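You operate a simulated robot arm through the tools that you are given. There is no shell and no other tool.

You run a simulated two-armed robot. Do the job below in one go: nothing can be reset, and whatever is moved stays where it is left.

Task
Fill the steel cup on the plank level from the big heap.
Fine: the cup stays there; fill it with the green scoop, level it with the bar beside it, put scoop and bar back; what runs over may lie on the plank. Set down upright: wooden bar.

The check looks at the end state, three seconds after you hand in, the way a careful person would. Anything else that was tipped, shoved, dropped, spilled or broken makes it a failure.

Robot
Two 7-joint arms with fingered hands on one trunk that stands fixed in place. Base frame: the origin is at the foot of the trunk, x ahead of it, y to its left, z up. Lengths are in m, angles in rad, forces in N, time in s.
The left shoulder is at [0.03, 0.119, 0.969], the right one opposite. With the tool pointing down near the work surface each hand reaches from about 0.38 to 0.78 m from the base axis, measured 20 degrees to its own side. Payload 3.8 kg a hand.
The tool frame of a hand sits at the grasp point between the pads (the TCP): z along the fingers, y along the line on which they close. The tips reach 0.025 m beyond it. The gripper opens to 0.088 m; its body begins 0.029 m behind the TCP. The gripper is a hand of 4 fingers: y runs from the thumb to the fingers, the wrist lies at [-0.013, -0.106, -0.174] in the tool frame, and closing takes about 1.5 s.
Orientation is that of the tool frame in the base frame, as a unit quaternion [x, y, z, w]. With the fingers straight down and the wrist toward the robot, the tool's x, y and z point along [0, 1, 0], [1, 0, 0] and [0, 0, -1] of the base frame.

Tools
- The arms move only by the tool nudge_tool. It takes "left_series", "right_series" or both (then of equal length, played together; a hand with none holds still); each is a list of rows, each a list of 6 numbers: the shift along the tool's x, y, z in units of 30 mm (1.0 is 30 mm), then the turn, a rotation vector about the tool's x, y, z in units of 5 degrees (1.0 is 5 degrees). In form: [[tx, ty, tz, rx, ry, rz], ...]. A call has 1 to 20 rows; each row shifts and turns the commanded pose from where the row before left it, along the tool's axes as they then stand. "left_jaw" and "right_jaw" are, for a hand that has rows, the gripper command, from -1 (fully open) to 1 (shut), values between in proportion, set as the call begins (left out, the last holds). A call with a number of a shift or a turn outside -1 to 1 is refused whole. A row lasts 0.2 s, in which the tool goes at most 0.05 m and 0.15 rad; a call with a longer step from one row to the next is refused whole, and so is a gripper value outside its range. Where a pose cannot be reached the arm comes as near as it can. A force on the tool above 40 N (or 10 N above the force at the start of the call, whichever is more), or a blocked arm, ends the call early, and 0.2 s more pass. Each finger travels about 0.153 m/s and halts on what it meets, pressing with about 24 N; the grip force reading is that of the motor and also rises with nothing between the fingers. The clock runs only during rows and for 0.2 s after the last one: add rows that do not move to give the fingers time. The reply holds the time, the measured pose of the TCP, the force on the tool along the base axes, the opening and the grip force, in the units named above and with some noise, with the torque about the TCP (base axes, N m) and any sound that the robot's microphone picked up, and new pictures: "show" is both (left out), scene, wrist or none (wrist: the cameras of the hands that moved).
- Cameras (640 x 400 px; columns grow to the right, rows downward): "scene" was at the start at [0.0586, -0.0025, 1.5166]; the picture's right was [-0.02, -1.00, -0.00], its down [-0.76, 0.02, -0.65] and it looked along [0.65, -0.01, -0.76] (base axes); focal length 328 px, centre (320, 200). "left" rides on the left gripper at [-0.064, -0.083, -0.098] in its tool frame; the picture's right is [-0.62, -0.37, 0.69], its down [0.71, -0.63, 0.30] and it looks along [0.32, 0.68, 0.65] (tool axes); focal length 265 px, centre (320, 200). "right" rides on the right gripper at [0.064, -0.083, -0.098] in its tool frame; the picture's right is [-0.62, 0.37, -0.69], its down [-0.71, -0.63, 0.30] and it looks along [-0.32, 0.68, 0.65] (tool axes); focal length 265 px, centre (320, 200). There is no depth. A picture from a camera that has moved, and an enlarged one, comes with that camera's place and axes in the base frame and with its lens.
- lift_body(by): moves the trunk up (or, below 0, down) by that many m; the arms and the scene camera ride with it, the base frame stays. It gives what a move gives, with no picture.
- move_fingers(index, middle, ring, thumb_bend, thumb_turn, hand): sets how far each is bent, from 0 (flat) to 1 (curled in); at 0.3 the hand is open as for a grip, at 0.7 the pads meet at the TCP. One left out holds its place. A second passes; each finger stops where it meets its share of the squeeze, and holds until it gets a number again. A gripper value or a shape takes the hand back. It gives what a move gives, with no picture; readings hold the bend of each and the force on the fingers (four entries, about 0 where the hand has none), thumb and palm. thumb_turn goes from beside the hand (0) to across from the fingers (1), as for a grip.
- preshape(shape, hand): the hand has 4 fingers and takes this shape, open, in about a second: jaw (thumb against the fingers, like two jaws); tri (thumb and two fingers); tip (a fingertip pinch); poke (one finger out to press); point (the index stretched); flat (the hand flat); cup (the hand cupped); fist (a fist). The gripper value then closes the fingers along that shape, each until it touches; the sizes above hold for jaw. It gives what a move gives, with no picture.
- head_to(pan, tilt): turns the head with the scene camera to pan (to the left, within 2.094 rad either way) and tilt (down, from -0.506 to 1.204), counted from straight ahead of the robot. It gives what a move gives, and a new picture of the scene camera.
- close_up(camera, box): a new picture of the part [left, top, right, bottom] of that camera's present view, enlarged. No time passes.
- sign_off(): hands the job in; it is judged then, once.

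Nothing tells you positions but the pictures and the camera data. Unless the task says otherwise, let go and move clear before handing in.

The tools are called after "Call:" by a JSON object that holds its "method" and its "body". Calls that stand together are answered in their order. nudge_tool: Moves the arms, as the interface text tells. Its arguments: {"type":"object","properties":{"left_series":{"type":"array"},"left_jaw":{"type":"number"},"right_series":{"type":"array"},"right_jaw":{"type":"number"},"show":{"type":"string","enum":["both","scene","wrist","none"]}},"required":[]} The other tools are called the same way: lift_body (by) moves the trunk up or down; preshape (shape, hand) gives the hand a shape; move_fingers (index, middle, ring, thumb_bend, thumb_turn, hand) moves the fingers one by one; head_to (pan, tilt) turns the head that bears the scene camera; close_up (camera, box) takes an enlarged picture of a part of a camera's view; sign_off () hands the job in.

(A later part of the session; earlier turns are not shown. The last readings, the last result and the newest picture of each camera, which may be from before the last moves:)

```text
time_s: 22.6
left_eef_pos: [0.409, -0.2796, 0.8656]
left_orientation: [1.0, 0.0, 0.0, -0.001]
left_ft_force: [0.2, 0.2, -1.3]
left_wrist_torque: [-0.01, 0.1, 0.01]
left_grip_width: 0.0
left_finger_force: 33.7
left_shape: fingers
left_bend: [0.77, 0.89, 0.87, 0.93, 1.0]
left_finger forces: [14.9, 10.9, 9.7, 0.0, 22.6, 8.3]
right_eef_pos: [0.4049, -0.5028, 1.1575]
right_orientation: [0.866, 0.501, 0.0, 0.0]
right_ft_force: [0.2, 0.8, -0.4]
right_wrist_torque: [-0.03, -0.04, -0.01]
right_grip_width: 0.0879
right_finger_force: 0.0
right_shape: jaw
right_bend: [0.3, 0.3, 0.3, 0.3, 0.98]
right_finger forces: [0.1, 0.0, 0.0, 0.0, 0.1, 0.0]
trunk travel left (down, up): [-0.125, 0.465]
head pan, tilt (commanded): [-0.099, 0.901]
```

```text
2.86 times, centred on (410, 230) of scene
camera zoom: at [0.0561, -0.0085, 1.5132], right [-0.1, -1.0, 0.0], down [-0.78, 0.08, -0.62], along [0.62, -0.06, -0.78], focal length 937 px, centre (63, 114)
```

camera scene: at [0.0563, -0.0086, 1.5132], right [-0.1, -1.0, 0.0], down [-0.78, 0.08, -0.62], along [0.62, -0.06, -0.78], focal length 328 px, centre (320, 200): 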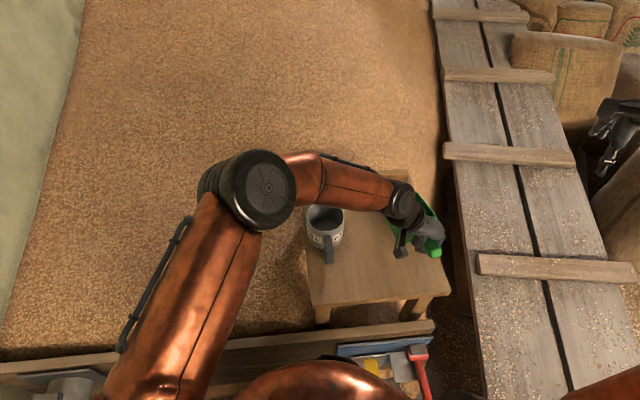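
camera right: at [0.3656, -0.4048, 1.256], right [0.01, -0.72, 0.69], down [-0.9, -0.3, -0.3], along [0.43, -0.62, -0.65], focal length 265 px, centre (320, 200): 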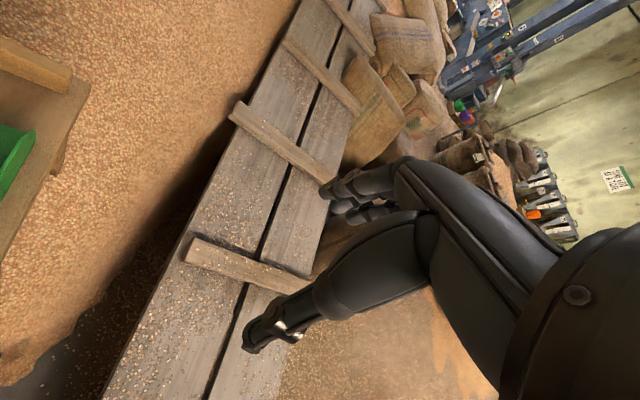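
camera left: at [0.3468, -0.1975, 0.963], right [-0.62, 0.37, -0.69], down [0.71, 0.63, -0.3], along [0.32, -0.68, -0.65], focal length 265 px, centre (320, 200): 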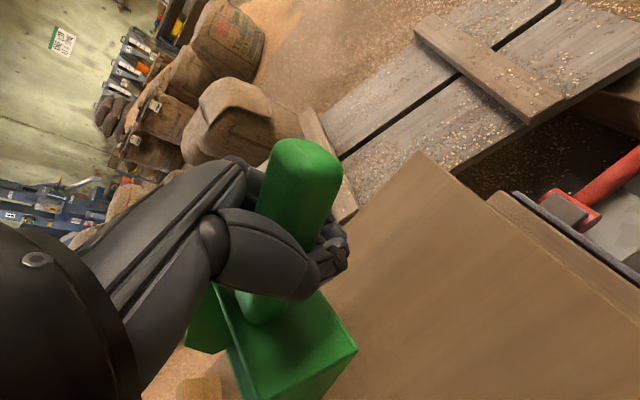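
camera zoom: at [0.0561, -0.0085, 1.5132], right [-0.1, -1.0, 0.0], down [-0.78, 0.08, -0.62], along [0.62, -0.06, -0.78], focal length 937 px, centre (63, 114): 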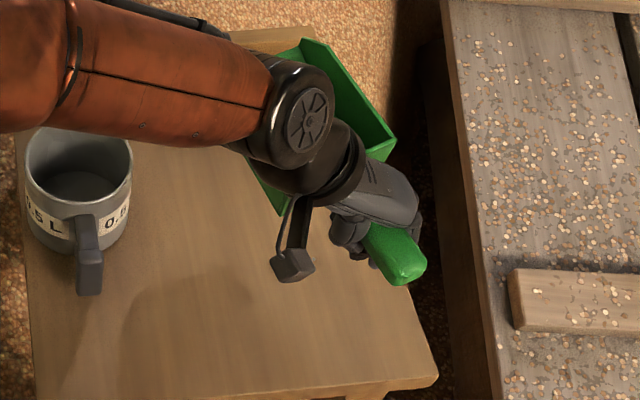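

Now all fingers and the palm press firmly (10–20 N each) and the scoop has come back nearly level. I lift it clear and carry it left over to the heap side, well above the cup.

Call:
{"method": "nudge_tool", "body": {"left_series": [[0, 0, -0.5, 0, 0, 0], [0, 0, -0.9, 0, 0, 0], [0, 0, -0.9, 0, 0, 0], [0, 0, -0.9, 0, 0, 0], [0, 0, -0.9, 0, 0, 0], [0, 0, -0.8, 0, 0, 0]]}}

Call:
{"method": "close_up", "body": {"camera": "scene", "box": [320, 100, 520, 300]}}

```text
time_s: 24.0
left_eef_pos: [0.4085, -0.2795, 1.0142]
left_orientation: [1.0, 0.0, 0.0, 0.0]
left_ft_force: [0.3, 0.2, -0.7]
left_wrist_torque: [-0.02, 0.09, -0.01]
left_grip_width: 0.0
left_finger_force: 35.2
left_shape: fingers
left_bend: [0.77, 0.89, 0.87, 0.94, 1.0]
left_finger forces: [15.7, 10.5, 9.5, 0.0, 24.5, 10.3]
right_eef_pos: [0.4063, -0.5018, 1.1576]
right_orientation: [0.866, 0.5, 0.001, 0.0]
right_ft_force: [-1.5, 0.3, 0.9]
right_wrist_torque: [0.02, 0.0, -0.03]
right_grip_width: 0.0879
right_finger_force: 0.0
right_shape: jaw
right_bend: [0.3, 0.3, 0.3, 0.3, 0.98]
right_finger forces: [0.2, 0.1, 0.1, 0.1, 0.0, 0.0]
trunk travel left (down, up): [-0.125, 0.465]
head pan, tilt (commanded): [-0.099, 0.901]
camera scene: at [0.0558, -0.0084, 1.5132], right [-0.1, -1.0, 0.0], down [-0.78, 0.08, -0.62], along [0.62, -0.06, -0.78], focal length 328 px, centre (320, 200)
camera left: at [0.3456, -0.1968, 1.1106], right [-0.62, 0.37, -0.69], down [0.71, 0.63, -0.3], along [0.32, -0.68, -0.65], focal length 265 px, centre (320, 200)
```

scene: 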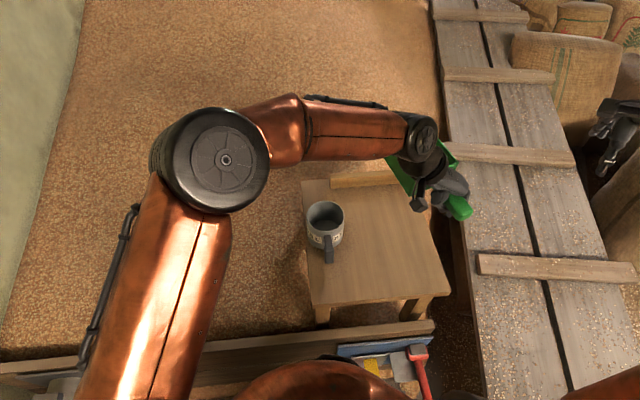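
left: 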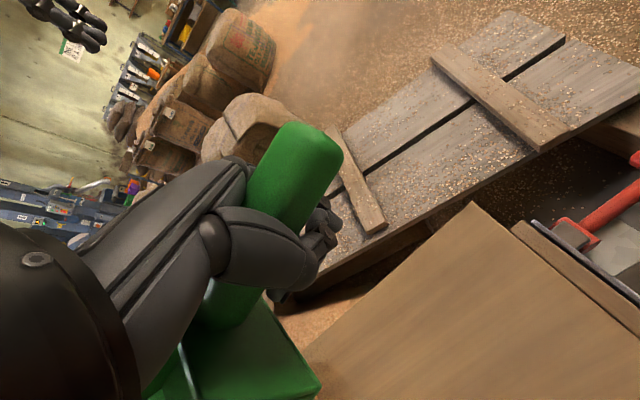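

```text
2.00 times, centred on (420, 200) of scene
camera zoom: at [0.0558, -0.0084, 1.5132], right [-0.1, -1.0, 0.0], down [-0.78, 0.08, -0.62], along [0.62, -0.06, -0.78], focal length 656 px, centre (120, 200)
```

zoom: 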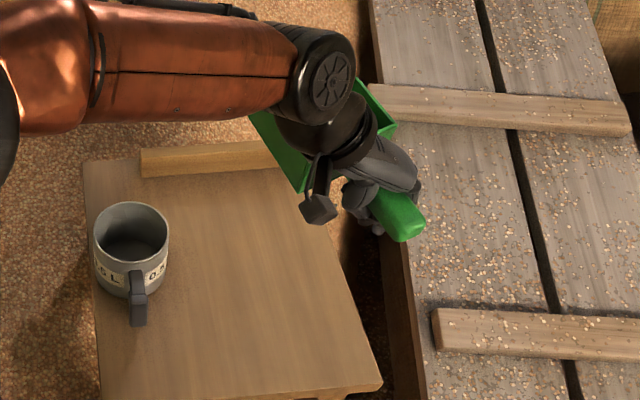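

The scoop is held securely, yawed slightly left in the hand. I carry it left, above the cup's height, to the open heap where I can see the pan unobstructed.

Call:
{"method": "nudge_tool", "body": {"left_series": [[0, -0.6, 0, 0, 0, 0], [0, -1, 0, 0, 0, 0], [0, -1, 0, 0, 0, 0], [0, -1, 0, 0, 0, 0], [0, -1, 0, 0, 0, 0], [0, -1, 0, 0, 0, 0], [0, -1, 0, 0, 0, 0], [0, -1, 0, 0, 0, 0], [0, -1, 0, 0, 0, 0], [0, -1, 0, 0, 0, 0], [0, -1, 0, 0, 0, 0], [0, -1, 0, 0, 0, 0], [0, -1, 0, 0, 0, 0], [0, -1, 0, 0, 0, 0], [0, -1, 0, 0, 0, 0], [0, -1, 0, 0, 0, 0], [0, -0.8, 0, 0, 0, 0]]}}

Call:
{"method": "close_up", "body": {"camera": "scene", "box": [160, 120, 360, 320]}}

```text
time_s: 27.6
left_eef_pos: [0.4107, 0.2129, 1.0122]
left_orientation: [1.0, -0.001, -0.001, 0.001]
left_ft_force: [0.8, -0.4, -1.8]
left_wrist_torque: [-0.03, 0.07, 0.01]
left_grip_width: 0.0
left_finger_force: 36.0
left_shape: fingers
left_bend: [0.77, 0.89, 0.87, 0.94, 1.0]
left_finger forces: [16.5, 10.2, 9.3, 0.0, 24.4, 10.4]
right_eef_pos: [0.4048, -0.5014, 1.1586]
right_orientation: [0.866, 0.5, 0.0, 0.0]
right_ft_force: [-0.1, -0.3, 0.0]
right_wrist_torque: [0.01, 0.04, -0.02]
right_grip_width: 0.0876
right_finger_force: 0.0
right_shape: jaw
right_bend: [0.3, 0.3, 0.3, 0.3, 0.98]
right_finger forces: [0.0, 0.0, 0.0, 0.0, 0.2, 0.0]
trunk travel left (down, up): [-0.125, 0.465]
head pan, tilt (commanded): [-0.099, 0.901]
camera scene: at [0.056, -0.0078, 1.5132], right [-0.1, -1.0, 0.0], down [-0.78, 0.08, -0.62], along [0.62, -0.06, -0.78], focal length 328 px, centre (320, 200)
camera left: at [0.347, 0.2964, 1.1101], right [-0.62, 0.37, -0.69], down [0.71, 0.63, -0.3], along [0.32, -0.68, -0.65], focal length 265 px, centre (320, 200)
```

scene: 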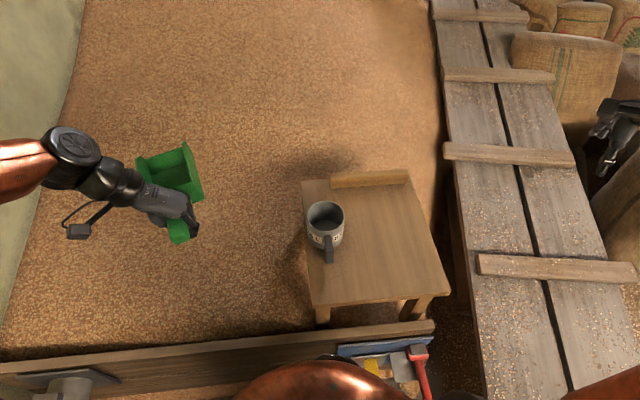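
left: 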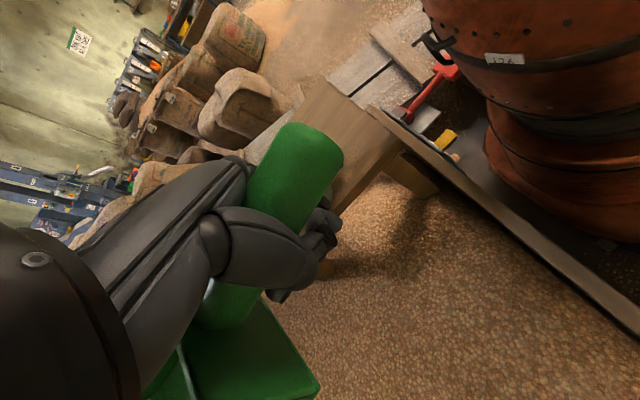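

```text
2.00 times, centred on (260, 220) of scene
camera zoom: at [0.056, -0.0078, 1.5132], right [-0.1, -1.0, 0.0], down [-0.78, 0.08, -0.62], along [0.62, -0.06, -0.78], focal length 656 px, centre (440, 160)
```

zoom: 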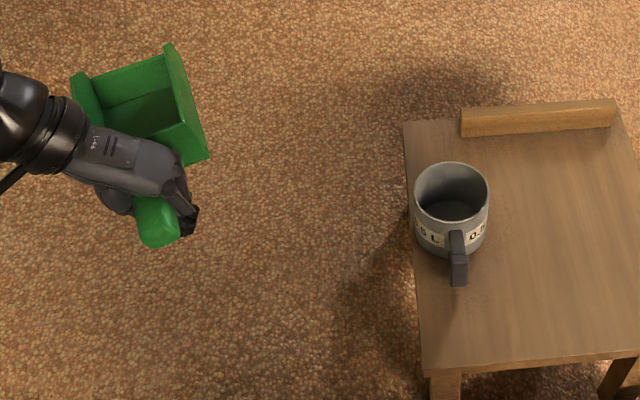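

The scoop is clearly visible now over open grain. I zoom in to determine its tilt and where its lip is relative to my hand.

Call:
{"method": "close_up", "body": {"camera": "scene", "box": [120, 125, 220, 255]}}

Call:
{"method": "head_to", "body": {"pan": 0.35, "tilt": 0.85}}

```text
3.08 times, centred on (170, 190) of scene
camera zoom: at [0.056, -0.0078, 1.5132], right [-0.1, -1.0, 0.0], down [-0.78, 0.08, -0.62], along [0.62, -0.06, -0.78], focal length 1009 px, centre (782, 231)
```

zoom: 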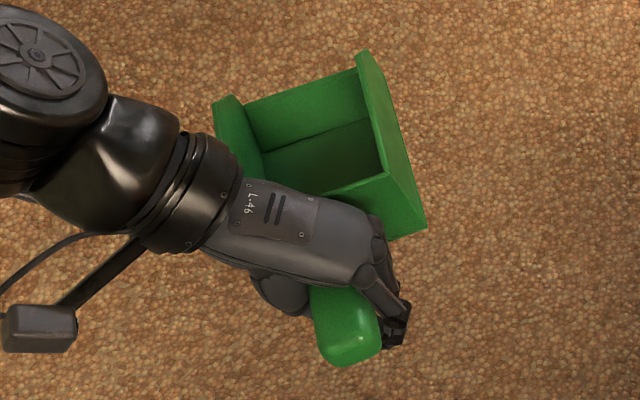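

```text
time_s: 28.5
left_eef_pos: [0.4104, 0.2131, 1.0116]
left_orientation: [1.0, 0.0, 0.001, 0.0]
left_ft_force: [-0.4, -0.2, -1.6]
left_wrist_torque: [-0.01, 0.06, 0.02]
left_grip_width: 0.0001
left_finger_force: 35.3
left_shape: fingers
left_bend: [0.77, 0.89, 0.87, 0.94, 1.0]
left_finger forces: [16.5, 10.1, 9.3, 0.1, 24.4, 10.3]
right_eef_pos: [0.4047, -0.5013, 1.1575]
right_orientation: [0.866, 0.5, 0.0, 0.0]
right_ft_force: [0.6, -0.4, 0.6]
right_wrist_torque: [0.0, 0.02, -0.01]
right_grip_width: 0.0879
right_finger_force: 0.0
right_shape: jaw
right_bend: [0.3, 0.3, 0.3, 0.3, 0.98]
right_finger forces: [0.1, 0.0, 0.1, 0.0, 0.1, 0.0]
trunk travel left (down, up): [-0.125, 0.465]
head pan, tilt (commanded): [0.351, 0.85]
camera scene: at [0.0544, 0.0262, 1.5171], right [0.34, -0.94, 0.0], down [-0.71, -0.26, -0.66], along [0.62, 0.23, -0.75], focal length 328 px, centre (320, 200)
```

scene: 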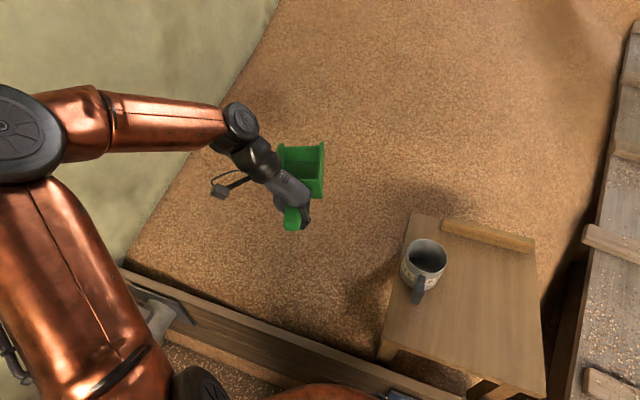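

The scoop sits about level, pointing roughly 15° to the left of straight ahead, its lip ~0.18 m ahead of my grip. I tip it nose-down about 30° about its own cross axis and lower it to just above the grain.

Call:
{"method": "nudge_tool", "body": {"left_series": [[0, 0, 0, -0.26, -0.966, 0], [0, 0, 0, -0.26, -0.966, 0], [0, 0, 0, -0.26, -0.966, 0], [0, 0, 0, -0.26, -0.966, 0], [0, 0, 0, -0.26, -0.966, 0], [0, 0, 0, -0.26, -0.966, 0], [0.3, -0.08, 0.55, 0, 0, 0], [0.469, -0.126, 0.841, 0, 0, 0], [0.469, -0.126, 0.841, 0, 0, 0], [0.469, -0.126, 0.841, 0, 0, 0], [0.469, -0.126, 0.841, 0, 0, 0], [0.469, -0.126, 0.841, 0, 0, 0], [0.469, -0.126, 0.841, 0, 0, 0]]}}

Call:
{"method": "close_up", "body": {"camera": "scene", "box": [200, 100, 400, 300]}}

```text
time_s: 31.3
left_eef_pos: [0.4118, 0.2128, 0.8175]
left_orientation: [0.966, -0.001, -0.251, 0.067]
left_ft_force: [-1.1, 0.9, -1.3]
left_wrist_torque: [-0.01, 0.1, 0.02]
left_grip_width: 0.0
left_finger_force: 35.2
left_shape: fingers
left_bend: [0.77, 0.89, 0.87, 0.94, 1.0]
left_finger forces: [16.4, 9.9, 9.2, 0.1, 24.2, 11.2]
right_eef_pos: [0.4061, -0.502, 1.1579]
right_orientation: [0.866, 0.5, 0.0, 0.001]
right_ft_force: [0.0, -0.1, 1.4]
right_wrist_torque: [0.01, -0.01, 0.0]
right_grip_width: 0.0878
right_finger_force: 0.1
right_shape: jaw
right_bend: [0.3, 0.3, 0.3, 0.3, 0.98]
right_finger forces: [0.0, 0.0, 0.1, 0.1, 0.1, 0.0]
trunk travel left (down, up): [-0.125, 0.465]
head pan, tilt (commanded): [0.351, 0.85]
camera scene: at [0.0548, 0.0264, 1.5171], right [0.34, -0.94, 0.0], down [-0.71, -0.26, -0.66], along [0.62, 0.23, -0.75], focal length 328 px, centre (320, 200)
camera left: at [0.4008, 0.3101, 0.9231], right [-0.89, 0.3, -0.35], down [0.46, 0.56, -0.69], along [-0.01, -0.77, -0.63], focal length 265 px, centre (320, 200)
```

scene: 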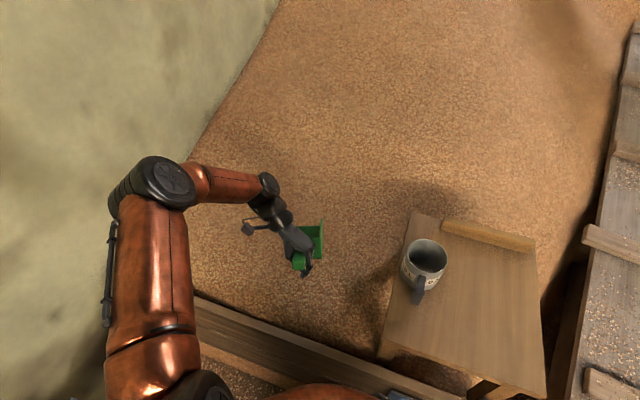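
left: 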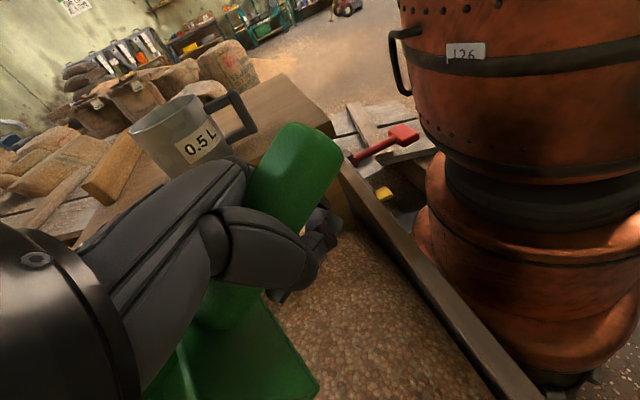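

```text
2.00 times, centred on (300, 200) of scene
camera zoom: at [0.0548, 0.0264, 1.5171], right [0.34, -0.94, 0.0], down [-0.71, -0.26, -0.66], along [0.62, 0.23, -0.75], focal length 656 px, centre (360, 200)
```

zoom: 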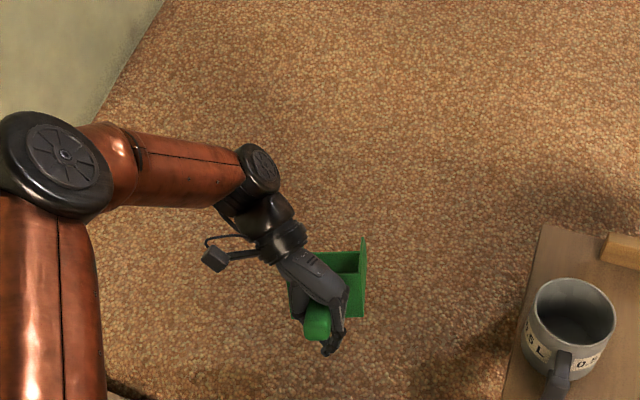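

Scoop is pitched 30° nose-down with its lip near [0.56, 0.25, 0.71]; the grain should be near z ≈ 0.575 there. I lower 10 cm more and look again.

Call:
{"method": "nudge_tool", "body": {"left_series": [[0.4025, -0.108, 0.722, 0, 0, 0], [0.4025, -0.108, 0.722, 0, 0, 0], [0.4025, -0.108, 0.722, 0, 0, 0], [0.4025, -0.108, 0.722, 0, 0, 0]]}}

Call:
{"method": "close_up", "body": {"camera": "scene", "box": [240, 180, 360, 300]}}

```text
time_s: 32.3
left_eef_pos: [0.4106, 0.2133, 0.7186]
left_orientation: [0.966, 0.0, -0.251, 0.068]
left_ft_force: [-0.5, 0.1, -1.2]
left_wrist_torque: [-0.03, 0.08, 0.02]
left_grip_width: 0.0001
left_finger_force: 35.2
left_shape: fingers
left_bend: [0.77, 0.89, 0.87, 0.94, 1.0]
left_finger forces: [16.5, 9.8, 9.2, 0.0, 24.3, 11.2]
right_eef_pos: [0.4058, -0.5026, 1.1567]
right_orientation: [0.866, 0.5, 0.0, 0.0]
right_ft_force: [0.1, 0.7, 1.0]
right_wrist_torque: [-0.02, -0.03, -0.03]
right_grip_width: 0.0876
right_finger_force: 0.1
right_shape: jaw
right_bend: [0.3, 0.3, 0.3, 0.3, 0.98]
right_finger forces: [0.0, 0.0, 0.1, 0.1, 0.0, 0.1]
trunk travel left (down, up): [-0.125, 0.465]
head pan, tilt (commanded): [0.351, 0.85]
camera scene: at [0.0546, 0.0262, 1.5171], right [0.34, -0.94, 0.0], down [-0.71, -0.26, -0.66], along [0.62, 0.23, -0.75], focal length 328 px, centre (320, 200)
camera left: at [0.3998, 0.31, 0.8233], right [-0.89, 0.3, -0.35], down [0.46, 0.56, -0.69], along [-0.01, -0.77, -0.63], focal length 265 px, centre (320, 200)
```

scene: 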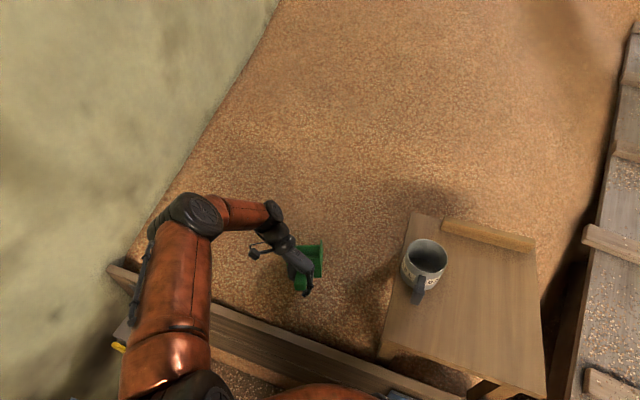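
left: 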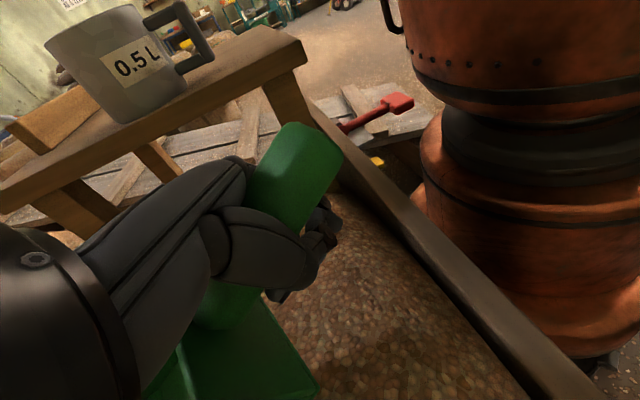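

```text
3.33 times, centred on (300, 240) of scene
camera zoom: at [0.0546, 0.0262, 1.5171], right [0.34, -0.94, 0.0], down [-0.71, -0.26, -0.66], along [0.62, 0.23, -0.75], focal length 1094 px, centre (387, 67)
```

zoom: 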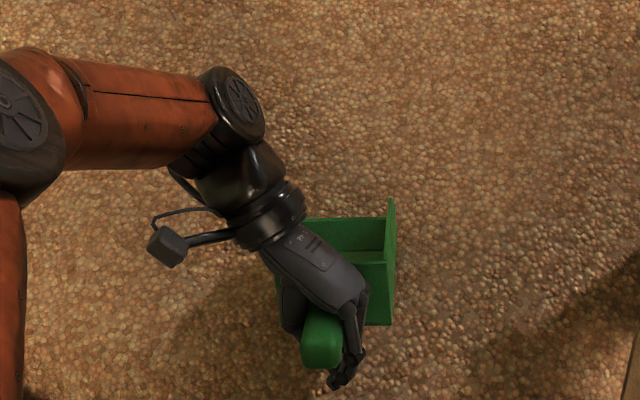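

The lip is only a few centimetres above the grain and nothing is touching. I back off slightly and ease down until the lip meets the grain, watching the force.

Call:
{"method": "nudge_tool", "body": {"left_series": [[-0.177, 0.047, 0.683, 0, 0, 0], [-0.177, 0.047, 0.683, 0, 0, 0]], "show": "none"}}

Call:
{"method": "close_up", "body": {"camera": "scene", "box": [240, 200, 360, 320]}}

Call:
{"method": "close_up", "body": {"camera": "left", "box": [100, 150, 500, 400]}}

```text
time_s: 32.9
left_eef_pos: [0.3816, 0.2049, 0.6862]
left_orientation: [0.966, 0.0, -0.25, 0.069]
left_ft_force: [0.8, -0.4, -0.8]
left_wrist_torque: [0.01, 0.1, -0.02]
left_grip_width: 0.0
left_finger_force: 35.8
left_shape: fingers
left_bend: [0.77, 0.89, 0.87, 0.94, 1.0]
left_finger forces: [16.6, 9.8, 9.2, 0.0, 24.3, 11.3]
right_eef_pos: [0.4052, -0.502, 1.1573]
right_orientation: [0.866, 0.5, 0.0, -0.001]
right_ft_force: [0.0, 0.0, 0.1]
right_wrist_torque: [0.01, 0.0, -0.01]
right_grip_width: 0.0878
right_finger_force: 0.1
right_shape: jaw
right_bend: [0.3, 0.3, 0.3, 0.3, 0.98]
right_finger forces: [0.0, 0.0, 0.0, 0.1, 0.0, 0.0]
trunk travel left (down, up): [-0.125, 0.465]
head pan, tilt (commanded): [0.351, 0.85]
```

```text
3.33 times, centred on (300, 260) of scene
camera zoom: at [0.0544, 0.0262, 1.5171], right [0.34, -0.94, 0.0], down [-0.71, -0.26, -0.66], along [0.62, 0.23, -0.75], focal length 1094 px, centre (387, 0)
```

zoom: 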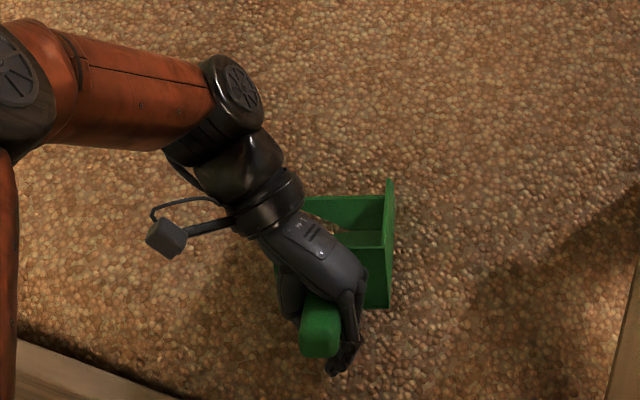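

```text
1.60 times, centred on (300, 275) of left
camera zoom: at [0.3715, 0.3015, 0.7917], right [-0.89, 0.3, -0.35], down [0.46, 0.56, -0.69], along [-0.01, -0.77, -0.63], focal length 425 px, centre (352, 80)
```

zoom: 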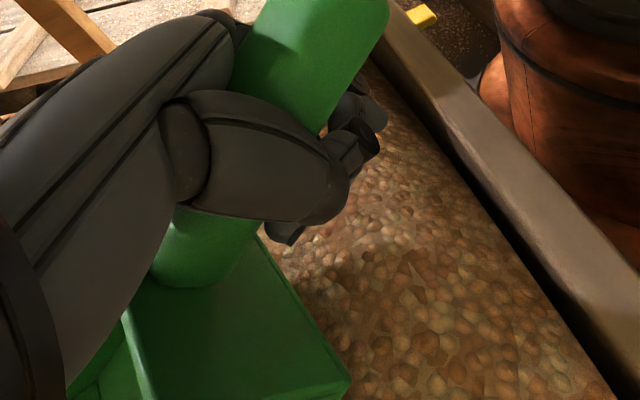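

Call:
{"method": "close_up", "body": {"camera": "scene", "box": [285, 245, 345, 305]}}

Call:
{"method": "close_up", "body": {"camera": "scene", "box": [120, 230, 360, 380]}}

```text
6.67 times, centred on (315, 275) of scene
camera zoom: at [0.0544, 0.0262, 1.5171], right [0.34, -0.94, 0.0], down [-0.71, -0.26, -0.66], along [0.62, 0.23, -0.75], focal length 2187 px, centre (353, -300)
```

zoom: 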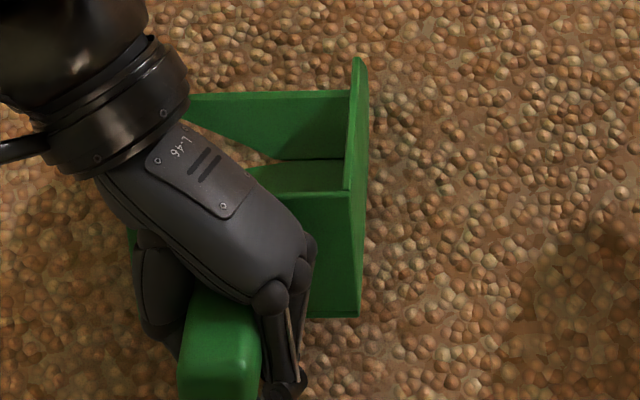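

```text
2.67 times, centred on (240, 305) of scene
camera zoom: at [0.0544, 0.0262, 1.5171], right [0.34, -0.94, 0.0], down [-0.71, -0.26, -0.66], along [0.62, 0.23, -0.75], focal length 875 px, centre (533, -80)
```

zoom: 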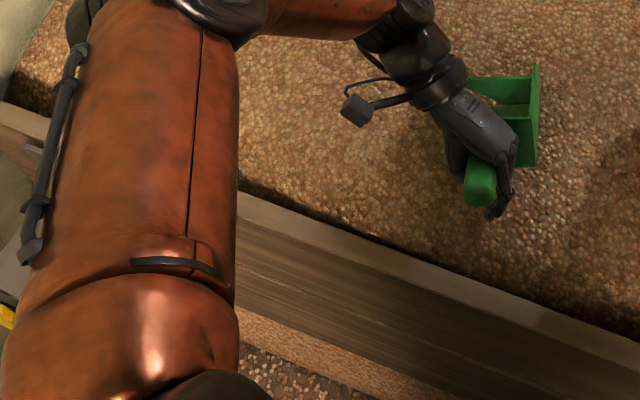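

The lip has reached grain (a sliver of grain shows inside the pan) with negligible force. Now I push forward and slightly down to dig in.

Call:
{"method": "nudge_tool", "body": {"left_series": [[0.429, -0.115, -0.064, 0, 0, 0], [0.429, -0.115, -0.064, 0, 0, 0], [0.429, -0.115, -0.064, 0, 0, 0], [0.429, -0.115, -0.064, 0, 0, 0], [0.429, -0.115, -0.064, 0, 0, 0], [0.429, -0.115, -0.064, 0, 0, 0]]}}

Call:
{"method": "close_up", "body": {"camera": "scene", "box": [270, 210, 370, 310]}}

```text
time_s: 34.3
left_eef_pos: [0.4442, 0.2192, 0.6649]
left_orientation: [0.966, -0.001, -0.251, 0.067]
left_ft_force: [0.1, -0.1, -2.0]
left_wrist_torque: [-0.05, 0.2, 0.05]
left_grip_width: 0.0
left_finger_force: 36.0
left_shape: fingers
left_bend: [0.77, 0.89, 0.87, 0.94, 1.0]
left_finger forces: [16.8, 9.7, 9.9, 0.0, 24.2, 10.7]
left hand out of reach, approached as far as the arm can: row 6
right_eef_pos: [0.4057, -0.5033, 1.1585]
right_orientation: [0.866, 0.499, 0.0, 0.001]
right_ft_force: [-0.5, -0.3, 0.8]
right_wrist_torque: [0.02, 0.02, -0.01]
right_grip_width: 0.0878
right_finger_force: 0.1
right_shape: jaw
right_bend: [0.3, 0.3, 0.3, 0.3, 0.98]
right_finger forces: [0.1, 0.1, 0.0, 0.0, 0.0, 0.1]
trunk travel left (down, up): [-0.125, 0.465]
head pan, tilt (commanded): [0.351, 0.85]
camera scene: at [0.0546, 0.0258, 1.5171], right [0.34, -0.94, 0.0], down [-0.71, -0.26, -0.66], along [0.62, 0.23, -0.75], focal length 328 px, centre (320, 200)
camera left: at [0.4337, 0.3171, 0.77], right [-0.89, 0.3, -0.35], down [0.46, 0.56, -0.69], along [-0.01, -0.77, -0.63], focal length 265 px, centre (320, 200)
```

scene: 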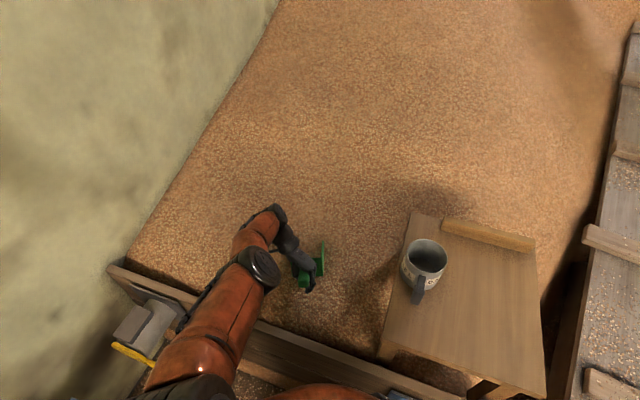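
left: 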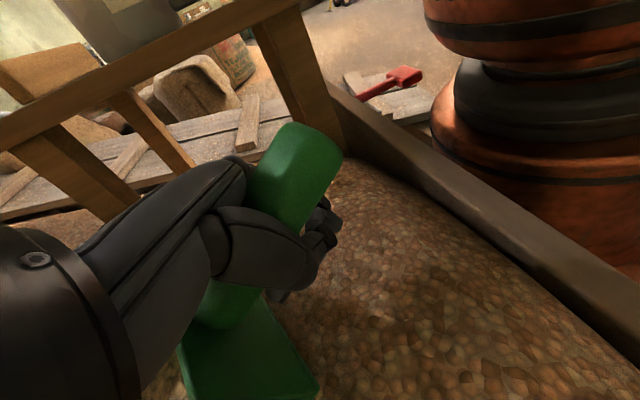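

```text
4.00 times, centred on (320, 260) of scene
camera zoom: at [0.0546, 0.0258, 1.5171], right [0.34, -0.94, 0.0], down [-0.71, -0.26, -0.66], along [0.62, 0.23, -0.75], focal length 1312 px, centre (320, -40)
```

zoom: 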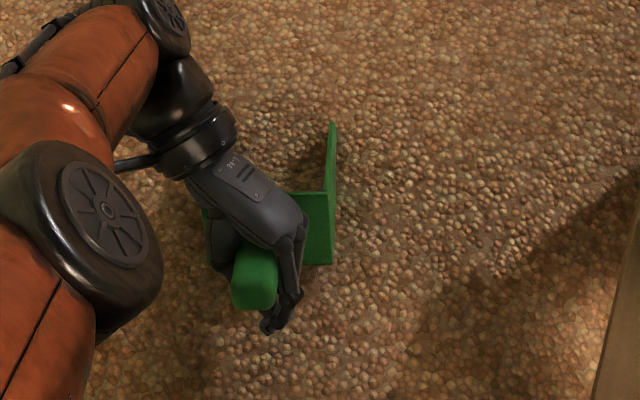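

The arm ran out of reach in this direction because the tilted hand points back at the robot. I'll level the scoop here and see how much grain it has picked up before choosing a better digging direction.

Call:
{"method": "nudge_tool", "body": {"left_series": [[0, 0, 0, 0.26, 0.966, 0], [0, 0, 0, 0.26, 0.966, 0], [0, 0, 0, 0.26, 0.966, 0], [0, 0, 0, 0.26, 0.966, 0], [0, 0, 0, 0.26, 0.966, 0], [0, 0, 0, 0.26, 0.966, 0], [0, 0, -0.5, 0, 0, 0], [0, 0, -0.9, 0, 0, 0], [0, 0, -0.9, 0, 0, 0], [0, 0, -0.9, 0, 0, 0]]}}

Call:
{"method": "close_up", "body": {"camera": "scene", "box": [240, 180, 360, 300]}}

```text
time_s: 36.5
left_eef_pos: [0.5535, 0.2589, 0.6951]
left_orientation: [1.0, -0.001, 0.0, 0.001]
left_ft_force: [0.0, -0.2, -4.7]
left_wrist_torque: [-0.06, 0.27, 0.04]
left_grip_width: 0.0001
left_finger_force: 36.3
left_shape: fingers
left_bend: [0.77, 0.89, 0.87, 0.94, 1.0]
left_finger forces: [17.0, 9.7, 10.7, 0.0, 24.0, 10.0]
left hand out of reach, approached as far as the arm can: row 1, 2, 3, 4, 5, 6, 7, 8, 9, 10
right_eef_pos: [0.4054, -0.502, 1.1584]
right_orientation: [0.866, 0.5, 0.001, -0.001]
right_ft_force: [-0.2, 0.6, 0.4]
right_wrist_torque: [-0.02, 0.03, -0.01]
right_grip_width: 0.0875
right_finger_force: 0.0
right_shape: jaw
right_bend: [0.3, 0.3, 0.3, 0.3, 0.98]
right_finger forces: [0.0, 0.0, 0.1, 0.0, 0.1, 0.1]
trunk travel left (down, up): [-0.125, 0.465]
head pan, tilt (commanded): [0.351, 0.85]
camera scene: at [0.0547, 0.0262, 1.5171], right [0.34, -0.94, 0.0], down [-0.71, -0.26, -0.66], along [0.62, 0.23, -0.75], focal length 328 px, centre (320, 200)
camera left: at [0.4907, 0.3419, 0.7935], right [-0.62, 0.37, -0.69], down [0.71, 0.63, -0.31], along [0.32, -0.68, -0.65], focal length 265 px, centre (320, 200)
```

scene: 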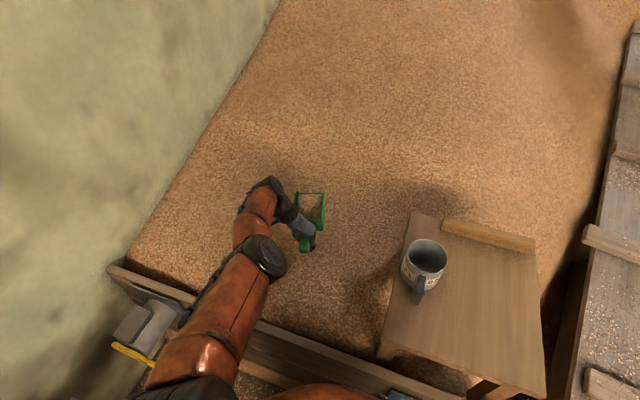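
left: 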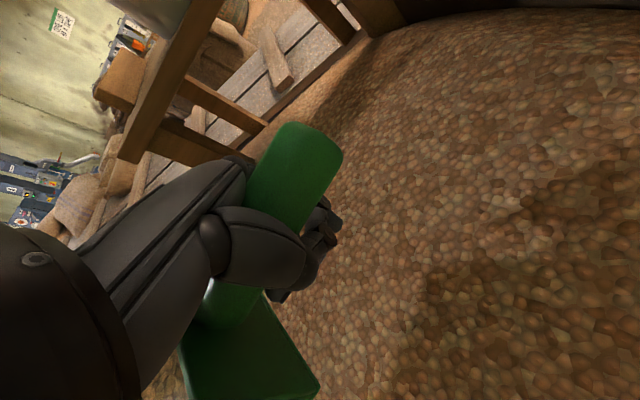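

```text
3.33 times, centred on (300, 240) of scene
camera zoom: at [0.0547, 0.0262, 1.5171], right [0.34, -0.94, 0.0], down [-0.71, -0.26, -0.66], along [0.62, 0.23, -0.75], focal length 1094 px, centre (387, 67)
```

zoom: 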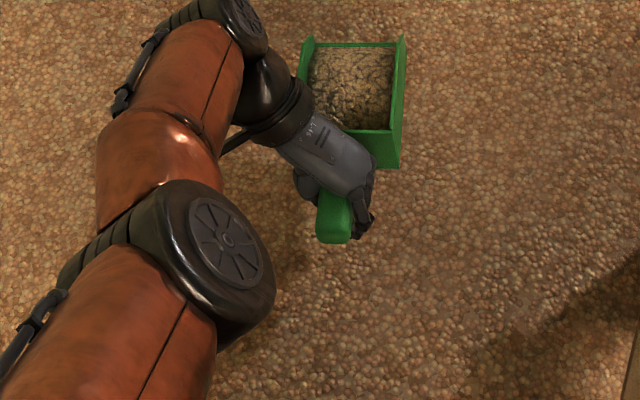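

The pan is now filled nearly level with grain (about 3.4 N more weight), though the arm is in an awkward elbow posture and reports not matching the commanded pose. I pause with a null row to see what the arm settles to.

Call:
{"method": "nudge_tool", "body": {"left_series": [[0, 0, 0, 0, 0, 0], [0, 0, 0, 0, 0, 0]], "show": "scene"}}

```text
time_s: 37.1
left_eef_pos: [0.553, 0.2585, 0.6946]
left_orientation: [1.0, 0.0, -0.001, 0.001]
left_ft_force: [-0.2, 0.7, -3.4]
left_wrist_torque: [-0.07, 0.29, 0.02]
left_grip_width: 0.0002
left_finger_force: 36.0
left_shape: fingers
left_bend: [0.77, 0.89, 0.87, 0.94, 1.0]
left_finger forces: [17.0, 9.7, 10.7, 0.1, 24.0, 10.0]
right_eef_pos: [0.4052, -0.5018, 1.1574]
right_orientation: [0.866, 0.5, 0.0, 0.0]
right_ft_force: [0.1, 0.3, 0.2]
right_wrist_torque: [0.0, 0.0, 0.0]
right_grip_width: 0.0876
right_finger_force: 0.0
right_shape: jaw
right_bend: [0.3, 0.3, 0.3, 0.3, 0.98]
right_finger forces: [0.0, 0.1, 0.0, 0.1, 0.0, 0.0]
trunk travel left (down, up): [-0.125, 0.465]
head pan, tilt (commanded): [0.351, 0.85]
camera scene: at [0.0548, 0.0263, 1.5171], right [0.34, -0.94, 0.0], down [-0.71, -0.26, -0.66], along [0.62, 0.23, -0.75], focal length 328 px, centre (320, 200)
```

scene: 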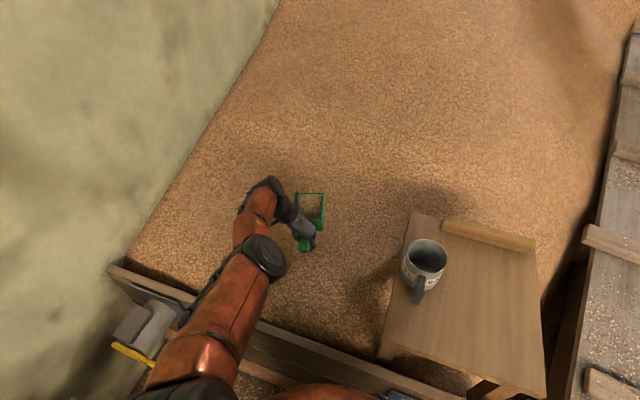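

The commanded pose re-syncs at each call, so I can simply draw the loaded scoop back toward me and up, keeping it level and moving gently.

Call:
{"method": "nudge_tool", "body": {"left_series": [[-0.4, 0, -0.1, 0, 0, 0], [-0.6, 0, -0.3, 0, 0, 0], [-0.6, 0, -0.5, 0, 0, 0], [-0.6, 0, -0.6, 0, 0, 0], [-0.6, 0, -0.6, 0, 0, 0], [-0.5, 0, -0.6, 0, 0, 0], [-0.3, 0, -0.6, 0, 0, 0], [-0.2, 0, -0.6, 0, 0, 0], [0, 0, -0.6, 0, 0, 0], [0, 0, -0.6, 0, 0, 0], [0, 0, -0.6, 0, 0, 0], [0, 0, -0.6, 0, 0, 0], [0, 0, -0.6, 0, 0, 0], [0, 0, -0.6, 0, 0, 0], [0, 0, -0.6, 0, 0, 0], [0, 0, -0.3, 0, 0, 0]]}}

Call:
{"method": "close_up", "body": {"camera": "scene", "box": [220, 120, 380, 280]}}

```text
time_s: 40.5
left_eef_pos: [0.585, 0.3171, 0.891]
left_orientation: [1.0, 0.0, -0.001, 0.0]
left_ft_force: [-0.5, 0.4, -3.8]
left_wrist_torque: [-0.08, 0.29, 0.0]
left_grip_width: 0.0
left_finger_force: 35.3
left_shape: fingers
left_bend: [0.77, 0.89, 0.87, 0.94, 1.0]
left_finger forces: [17.2, 9.6, 10.3, 0.0, 23.9, 10.0]
left hand out of reach, approached as far as the arm can: row 1, 2, 3, 4, 5, 6, 7, 8, 9, 10, 11, 12, 14, 16
right_eef_pos: [0.4053, -0.5013, 1.1569]
right_orientation: [0.866, 0.5, 0.0, 0.0]
right_ft_force: [-0.5, -0.1, -0.4]
right_wrist_torque: [0.0, -0.01, -0.02]
right_grip_width: 0.0876
right_finger_force: 0.1
right_shape: jaw
right_bend: [0.3, 0.3, 0.3, 0.3, 0.98]
right_finger forces: [0.0, 0.0, 0.0, 0.0, 0.1, 0.0]
trunk travel left (down, up): [-0.125, 0.465]
head pan, tilt (commanded): [0.351, 0.85]
camera scene: at [0.0548, 0.0264, 1.5171], right [0.34, -0.94, 0.0], down [-0.71, -0.26, -0.66], along [0.62, 0.23, -0.75], focal length 328 px, centre (320, 200)
camera left: at [0.5217, 0.3984, 0.9884], right [-0.62, 0.37, -0.69], down [0.71, 0.63, -0.31], along [0.32, -0.68, -0.65], focal length 265 px, centre (320, 200)
```

scene: 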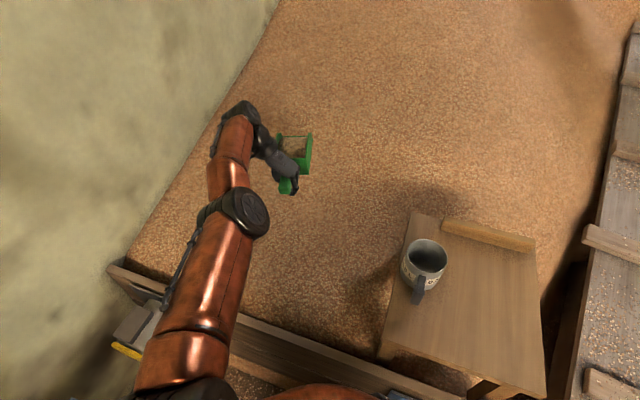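
left: 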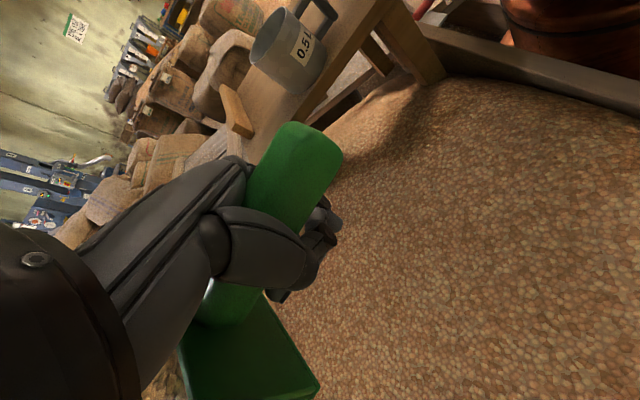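

```text
2.50 times, centred on (300, 200) of scene
camera zoom: at [0.0548, 0.0264, 1.5171], right [0.34, -0.94, 0.0], down [-0.71, -0.26, -0.66], along [0.62, 0.23, -0.75], focal length 820 px, centre (370, 200)
```

zoom: 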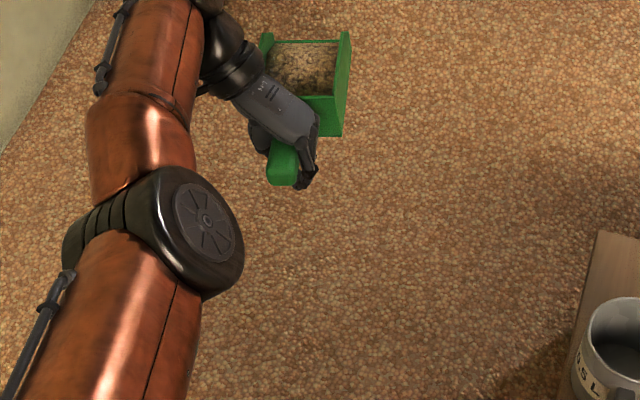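

The arm is stuck in a stretched posture in this hand orientation, but it keeps the scoop perfectly level. I'll turn the hand about the vertical toward its natural orientation (scoop pointing left), which should free the wrist; first a short test.

Call:
{"method": "nudge_tool", "body": {"left_series": [[0, 0, 0, 0, 0, -0.6], [0, 0, 0, 0, 0, -1], [0, 0, 0, 0, 0, -1], [0, 0, 0, 0, 0, -1], [0, 0, 0, 0, 0, -1], [0, 0, 0, 0, 0, -1], [0, 0, 0, 0, 0, -1]], "show": "scene"}}

```text
time_s: 42.1
left_eef_pos: [0.637, 0.3392, 0.884]
left_orientation: [0.959, 0.284, -0.001, 0.0]
left_ft_force: [-0.4, 0.2, -3.6]
left_wrist_torque: [-0.16, 0.2, -0.02]
left_grip_width: 0.0
left_finger_force: 34.7
left_shape: fingers
left_bend: [0.77, 0.89, 0.87, 0.94, 1.0]
left_finger forces: [17.0, 9.3, 10.3, 0.0, 24.0, 9.9]
left hand out of reach, approached as far as the arm can: row 1, 2, 3, 4, 5, 6, 7
right_eef_pos: [0.4062, -0.5012, 1.1569]
right_orientation: [0.866, 0.499, 0.0, 0.001]
right_ft_force: [-0.6, -0.6, -0.8]
right_wrist_torque: [0.01, 0.0, -0.03]
right_grip_width: 0.0875
right_finger_force: 0.1
right_shape: jaw
right_bend: [0.3, 0.3, 0.3, 0.3, 0.98]
right_finger forces: [0.1, 0.1, 0.0, 0.0, 0.0, 0.0]
trunk travel left (down, up): [-0.125, 0.465]
head pan, tilt (commanded): [0.351, 0.85]
camera scene: at [0.0549, 0.0265, 1.5171], right [0.34, -0.94, 0.0], down [-0.71, -0.26, -0.66], along [0.62, 0.23, -0.75], focal length 328 px, centre (320, 200)
```

scene: 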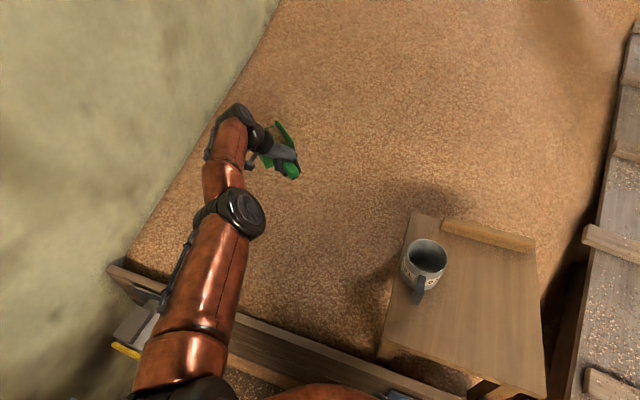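

Scoop stays level while the wrist point is pinned; the wrist is bent hard in this posture. I continue turning toward the natural orientation, which should relieve it (the wall is at y ≈ 0.85, clear of the scoop).

Call:
{"method": "nudge_tool", "body": {"left_series": [[0, 0, 0, 0, 0, -0.8], [0, 0, 0, 0, 0, -1], [0, 0, 0, 0, 0, -1], [0, 0, 0, 0, 0, -1], [0, 0, 0, 0, 0, -1], [0, 0, 0, 0, 0, -1], [0, 0, 0, 0, 0, -1], [0, 0, 0, 0, 0, -1], [0, 0, 0, 0, 0, -0.8]], "show": "scene"}}

```text
time_s: 44.1
left_eef_pos: [0.7025, 0.3684, 0.8776]
left_orientation: [0.788, 0.615, -0.001, 0.001]
left_ft_force: [-0.1, 0.1, -3.5]
left_wrist_torque: [-0.29, 0.02, 0.02]
left_grip_width: 0.0003
left_finger_force: 34.7
left_shape: fingers
left_bend: [0.77, 0.89, 0.87, 0.94, 1.0]
left_finger forces: [17.0, 9.1, 9.9, 0.1, 24.1, 10.2]
left hand out of reach, approached as far as the arm can: row 1, 2, 3, 4, 5, 6, 7, 8, 9
right_eef_pos: [0.4058, -0.5022, 1.1569]
right_orientation: [0.866, 0.5, 0.001, 0.0]
right_ft_force: [-0.6, 0.3, 0.8]
right_wrist_torque: [0.02, 0.0, 0.02]
right_grip_width: 0.0873
right_finger_force: 0.1
right_shape: jaw
right_bend: [0.3, 0.3, 0.3, 0.3, 0.98]
right_finger forces: [0.0, 0.0, 0.1, 0.1, 0.0, 0.0]
trunk travel left (down, up): [-0.125, 0.465]
head pan, tilt (commanded): [0.351, 0.85]
camera scene: at [0.0549, 0.0264, 1.5171], right [0.34, -0.94, 0.0], down [-0.71, -0.26, -0.66], along [0.62, 0.23, -0.75], focal length 328 px, centre (320, 200)
```

scene: 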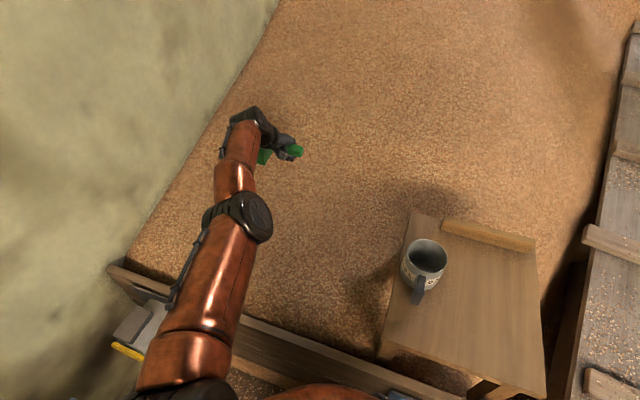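

The scoop now points left and is still level and loaded. Now I try drawing the hand back toward me and to the right.

Call:
{"method": "nudge_tool", "body": {"left_series": [[-0.5, -0.2, -0.2, 0, 0, 0], [-0.768, -0.324, -0.333, 0, 0, 0], [-0.768, -0.324, -0.333, 0, 0, 0], [-0.768, -0.324, -0.333, 0, 0, 0], [-0.768, -0.324, -0.333, 0, 0, 0]], "show": "scene"}}

```text
time_s: 45.3
left_eef_pos: [0.7264, 0.3081, 0.916]
left_orientation: [0.788, 0.616, -0.001, 0.0]
left_ft_force: [-0.5, -0.5, -3.8]
left_wrist_torque: [-0.29, 0.02, 0.0]
left_grip_width: 0.0
left_finger_force: 35.3
left_shape: fingers
left_bend: [0.77, 0.89, 0.87, 0.94, 1.0]
left_finger forces: [17.0, 9.1, 10.0, 0.0, 24.1, 10.2]
left hand out of reach, approached as far as the arm can: row 1, 2, 3, 4, 5
right_eef_pos: [0.4047, -0.5009, 1.1576]
right_orientation: [0.866, 0.5, 0.001, 0.0]
right_ft_force: [0.0, 0.4, -0.5]
right_wrist_torque: [0.03, 0.02, 0.02]
right_grip_width: 0.0877
right_finger_force: 0.0
right_shape: jaw
right_bend: [0.3, 0.3, 0.3, 0.3, 0.98]
right_finger forces: [0.0, 0.0, 0.0, 0.1, 0.0, 0.1]
trunk travel left (down, up): [-0.125, 0.465]
head pan, tilt (commanded): [0.351, 0.85]
camera scene: at [0.0548, 0.026, 1.5171], right [0.34, -0.94, 0.0], down [-0.71, -0.26, -0.66], along [0.62, 0.23, -0.75], focal length 328 px, centre (320, 200)
```

scene: 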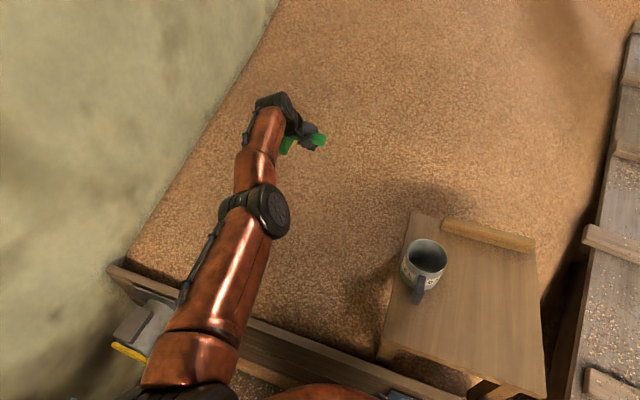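

Motion is only happening tangentially — the elbow is straight and needs some sideways motion to start bending. I sweep the hand to the right at height (well above bar and cup) to let the elbow fold.

Call:
{"method": "nudge_tool", "body": {"left_series": [[-0.5, 0.12, -0.2, 0, 0, 0], [-0.808, 0.202, -0.25, 0, 0, 0], [-0.808, 0.202, -0.25, 0, 0, 0], [-0.808, 0.202, -0.25, 0, 0, 0], [-0.808, 0.202, -0.25, 0, 0, 0], [-0.808, 0.202, -0.25, 0, 0, 0], [-0.808, 0.202, -0.25, 0, 0, 0]], "show": "scene"}}

```text
time_s: 46.9
left_eef_pos: [0.7501, 0.1451, 0.9679]
left_orientation: [0.788, 0.615, 0.0, 0.0]
left_ft_force: [-0.6, -0.6, -3.3]
left_wrist_torque: [-0.25, 0.0, -0.06]
left_grip_width: 0.0
left_finger_force: 35.3
left_shape: fingers
left_bend: [0.77, 0.89, 0.87, 0.95, 1.0]
left_finger forces: [16.8, 8.9, 10.0, 0.1, 24.1, 10.2]
left hand out of reach, approached as far as the arm can: row 1, 2, 3, 4, 5
right_eef_pos: [0.4051, -0.5034, 1.1576]
right_orientation: [0.866, 0.501, 0.0, -0.001]
right_ft_force: [-0.5, 0.1, 0.3]
right_wrist_torque: [-0.04, 0.04, 0.01]
right_grip_width: 0.0878
right_finger_force: 0.2
right_shape: jaw
right_bend: [0.3, 0.3, 0.3, 0.3, 0.98]
right_finger forces: [0.0, 0.0, 0.0, 0.0, 0.1, 0.0]
trunk travel left (down, up): [-0.125, 0.465]
head pan, tilt (commanded): [0.351, 0.85]
camera scene: at [0.0548, 0.0255, 1.5171], right [0.34, -0.94, 0.0], down [-0.71, -0.26, -0.66], along [0.62, 0.23, -0.75], focal length 328 px, centre (320, 200)
```

scene: 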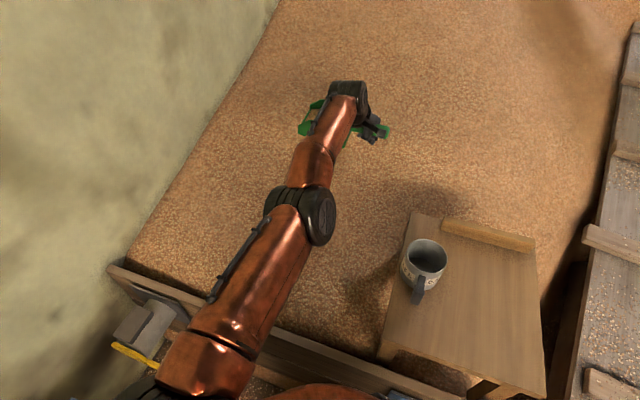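

The elbow has unlocked (last rows were reached). I now pull the hand back toward me, keeping the loaded scoop level.

Call:
{"method": "nudge_tool", "body": {"left_series": [[-0.3, -0.4, -0.15, 0, 0, 0], [-0.404, -0.758, -0.21, 0, 0, 0], [-0.404, -0.758, -0.21, 0, 0, 0], [-0.404, -0.758, -0.21, 0, 0, 0], [-0.404, -0.758, -0.21, 0, 0, 0], [-0.3, -0.758, -0.21, 0, 0, 0]], "show": "scene"}}

```text
time_s: 48.3
left_eef_pos: [0.7478, 0.1182, 1.0019]
left_orientation: [0.788, 0.616, -0.001, -0.001]
left_ft_force: [-0.6, 0.5, -3.4]
left_wrist_torque: [-0.26, 0.02, 0.01]
left_grip_width: 0.0
left_finger_force: 35.0
left_shape: fingers
left_bend: [0.77, 0.89, 0.87, 0.95, 1.0]
left_finger forces: [16.9, 9.0, 10.0, 0.0, 23.8, 10.2]
left hand out of reach, approached as far as the arm can: row 1, 2, 3, 4, 5, 6
right_eef_pos: [0.4053, -0.5013, 1.157]
right_orientation: [0.866, 0.5, 0.0, 0.0]
right_ft_force: [0.4, 0.0, -0.1]
right_wrist_torque: [0.0, -0.03, 0.0]
right_grip_width: 0.0875
right_finger_force: 0.0
right_shape: jaw
right_bend: [0.3, 0.3, 0.3, 0.3, 0.98]
right_finger forces: [0.1, 0.0, 0.0, 0.1, 0.0, 0.0]
trunk travel left (down, up): [-0.125, 0.465]
head pan, tilt (commanded): [0.351, 0.85]
camera scene: at [0.0549, 0.0262, 1.5171], right [0.34, -0.94, 0.0], down [-0.71, -0.26, -0.66], along [0.62, 0.23, -0.75], focal length 328 px, centre (320, 200)
```

scene: 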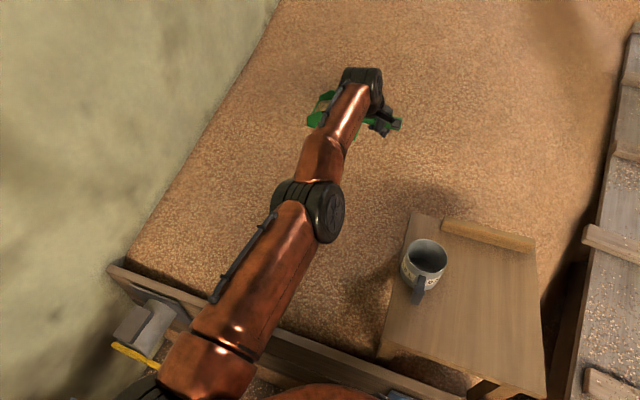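

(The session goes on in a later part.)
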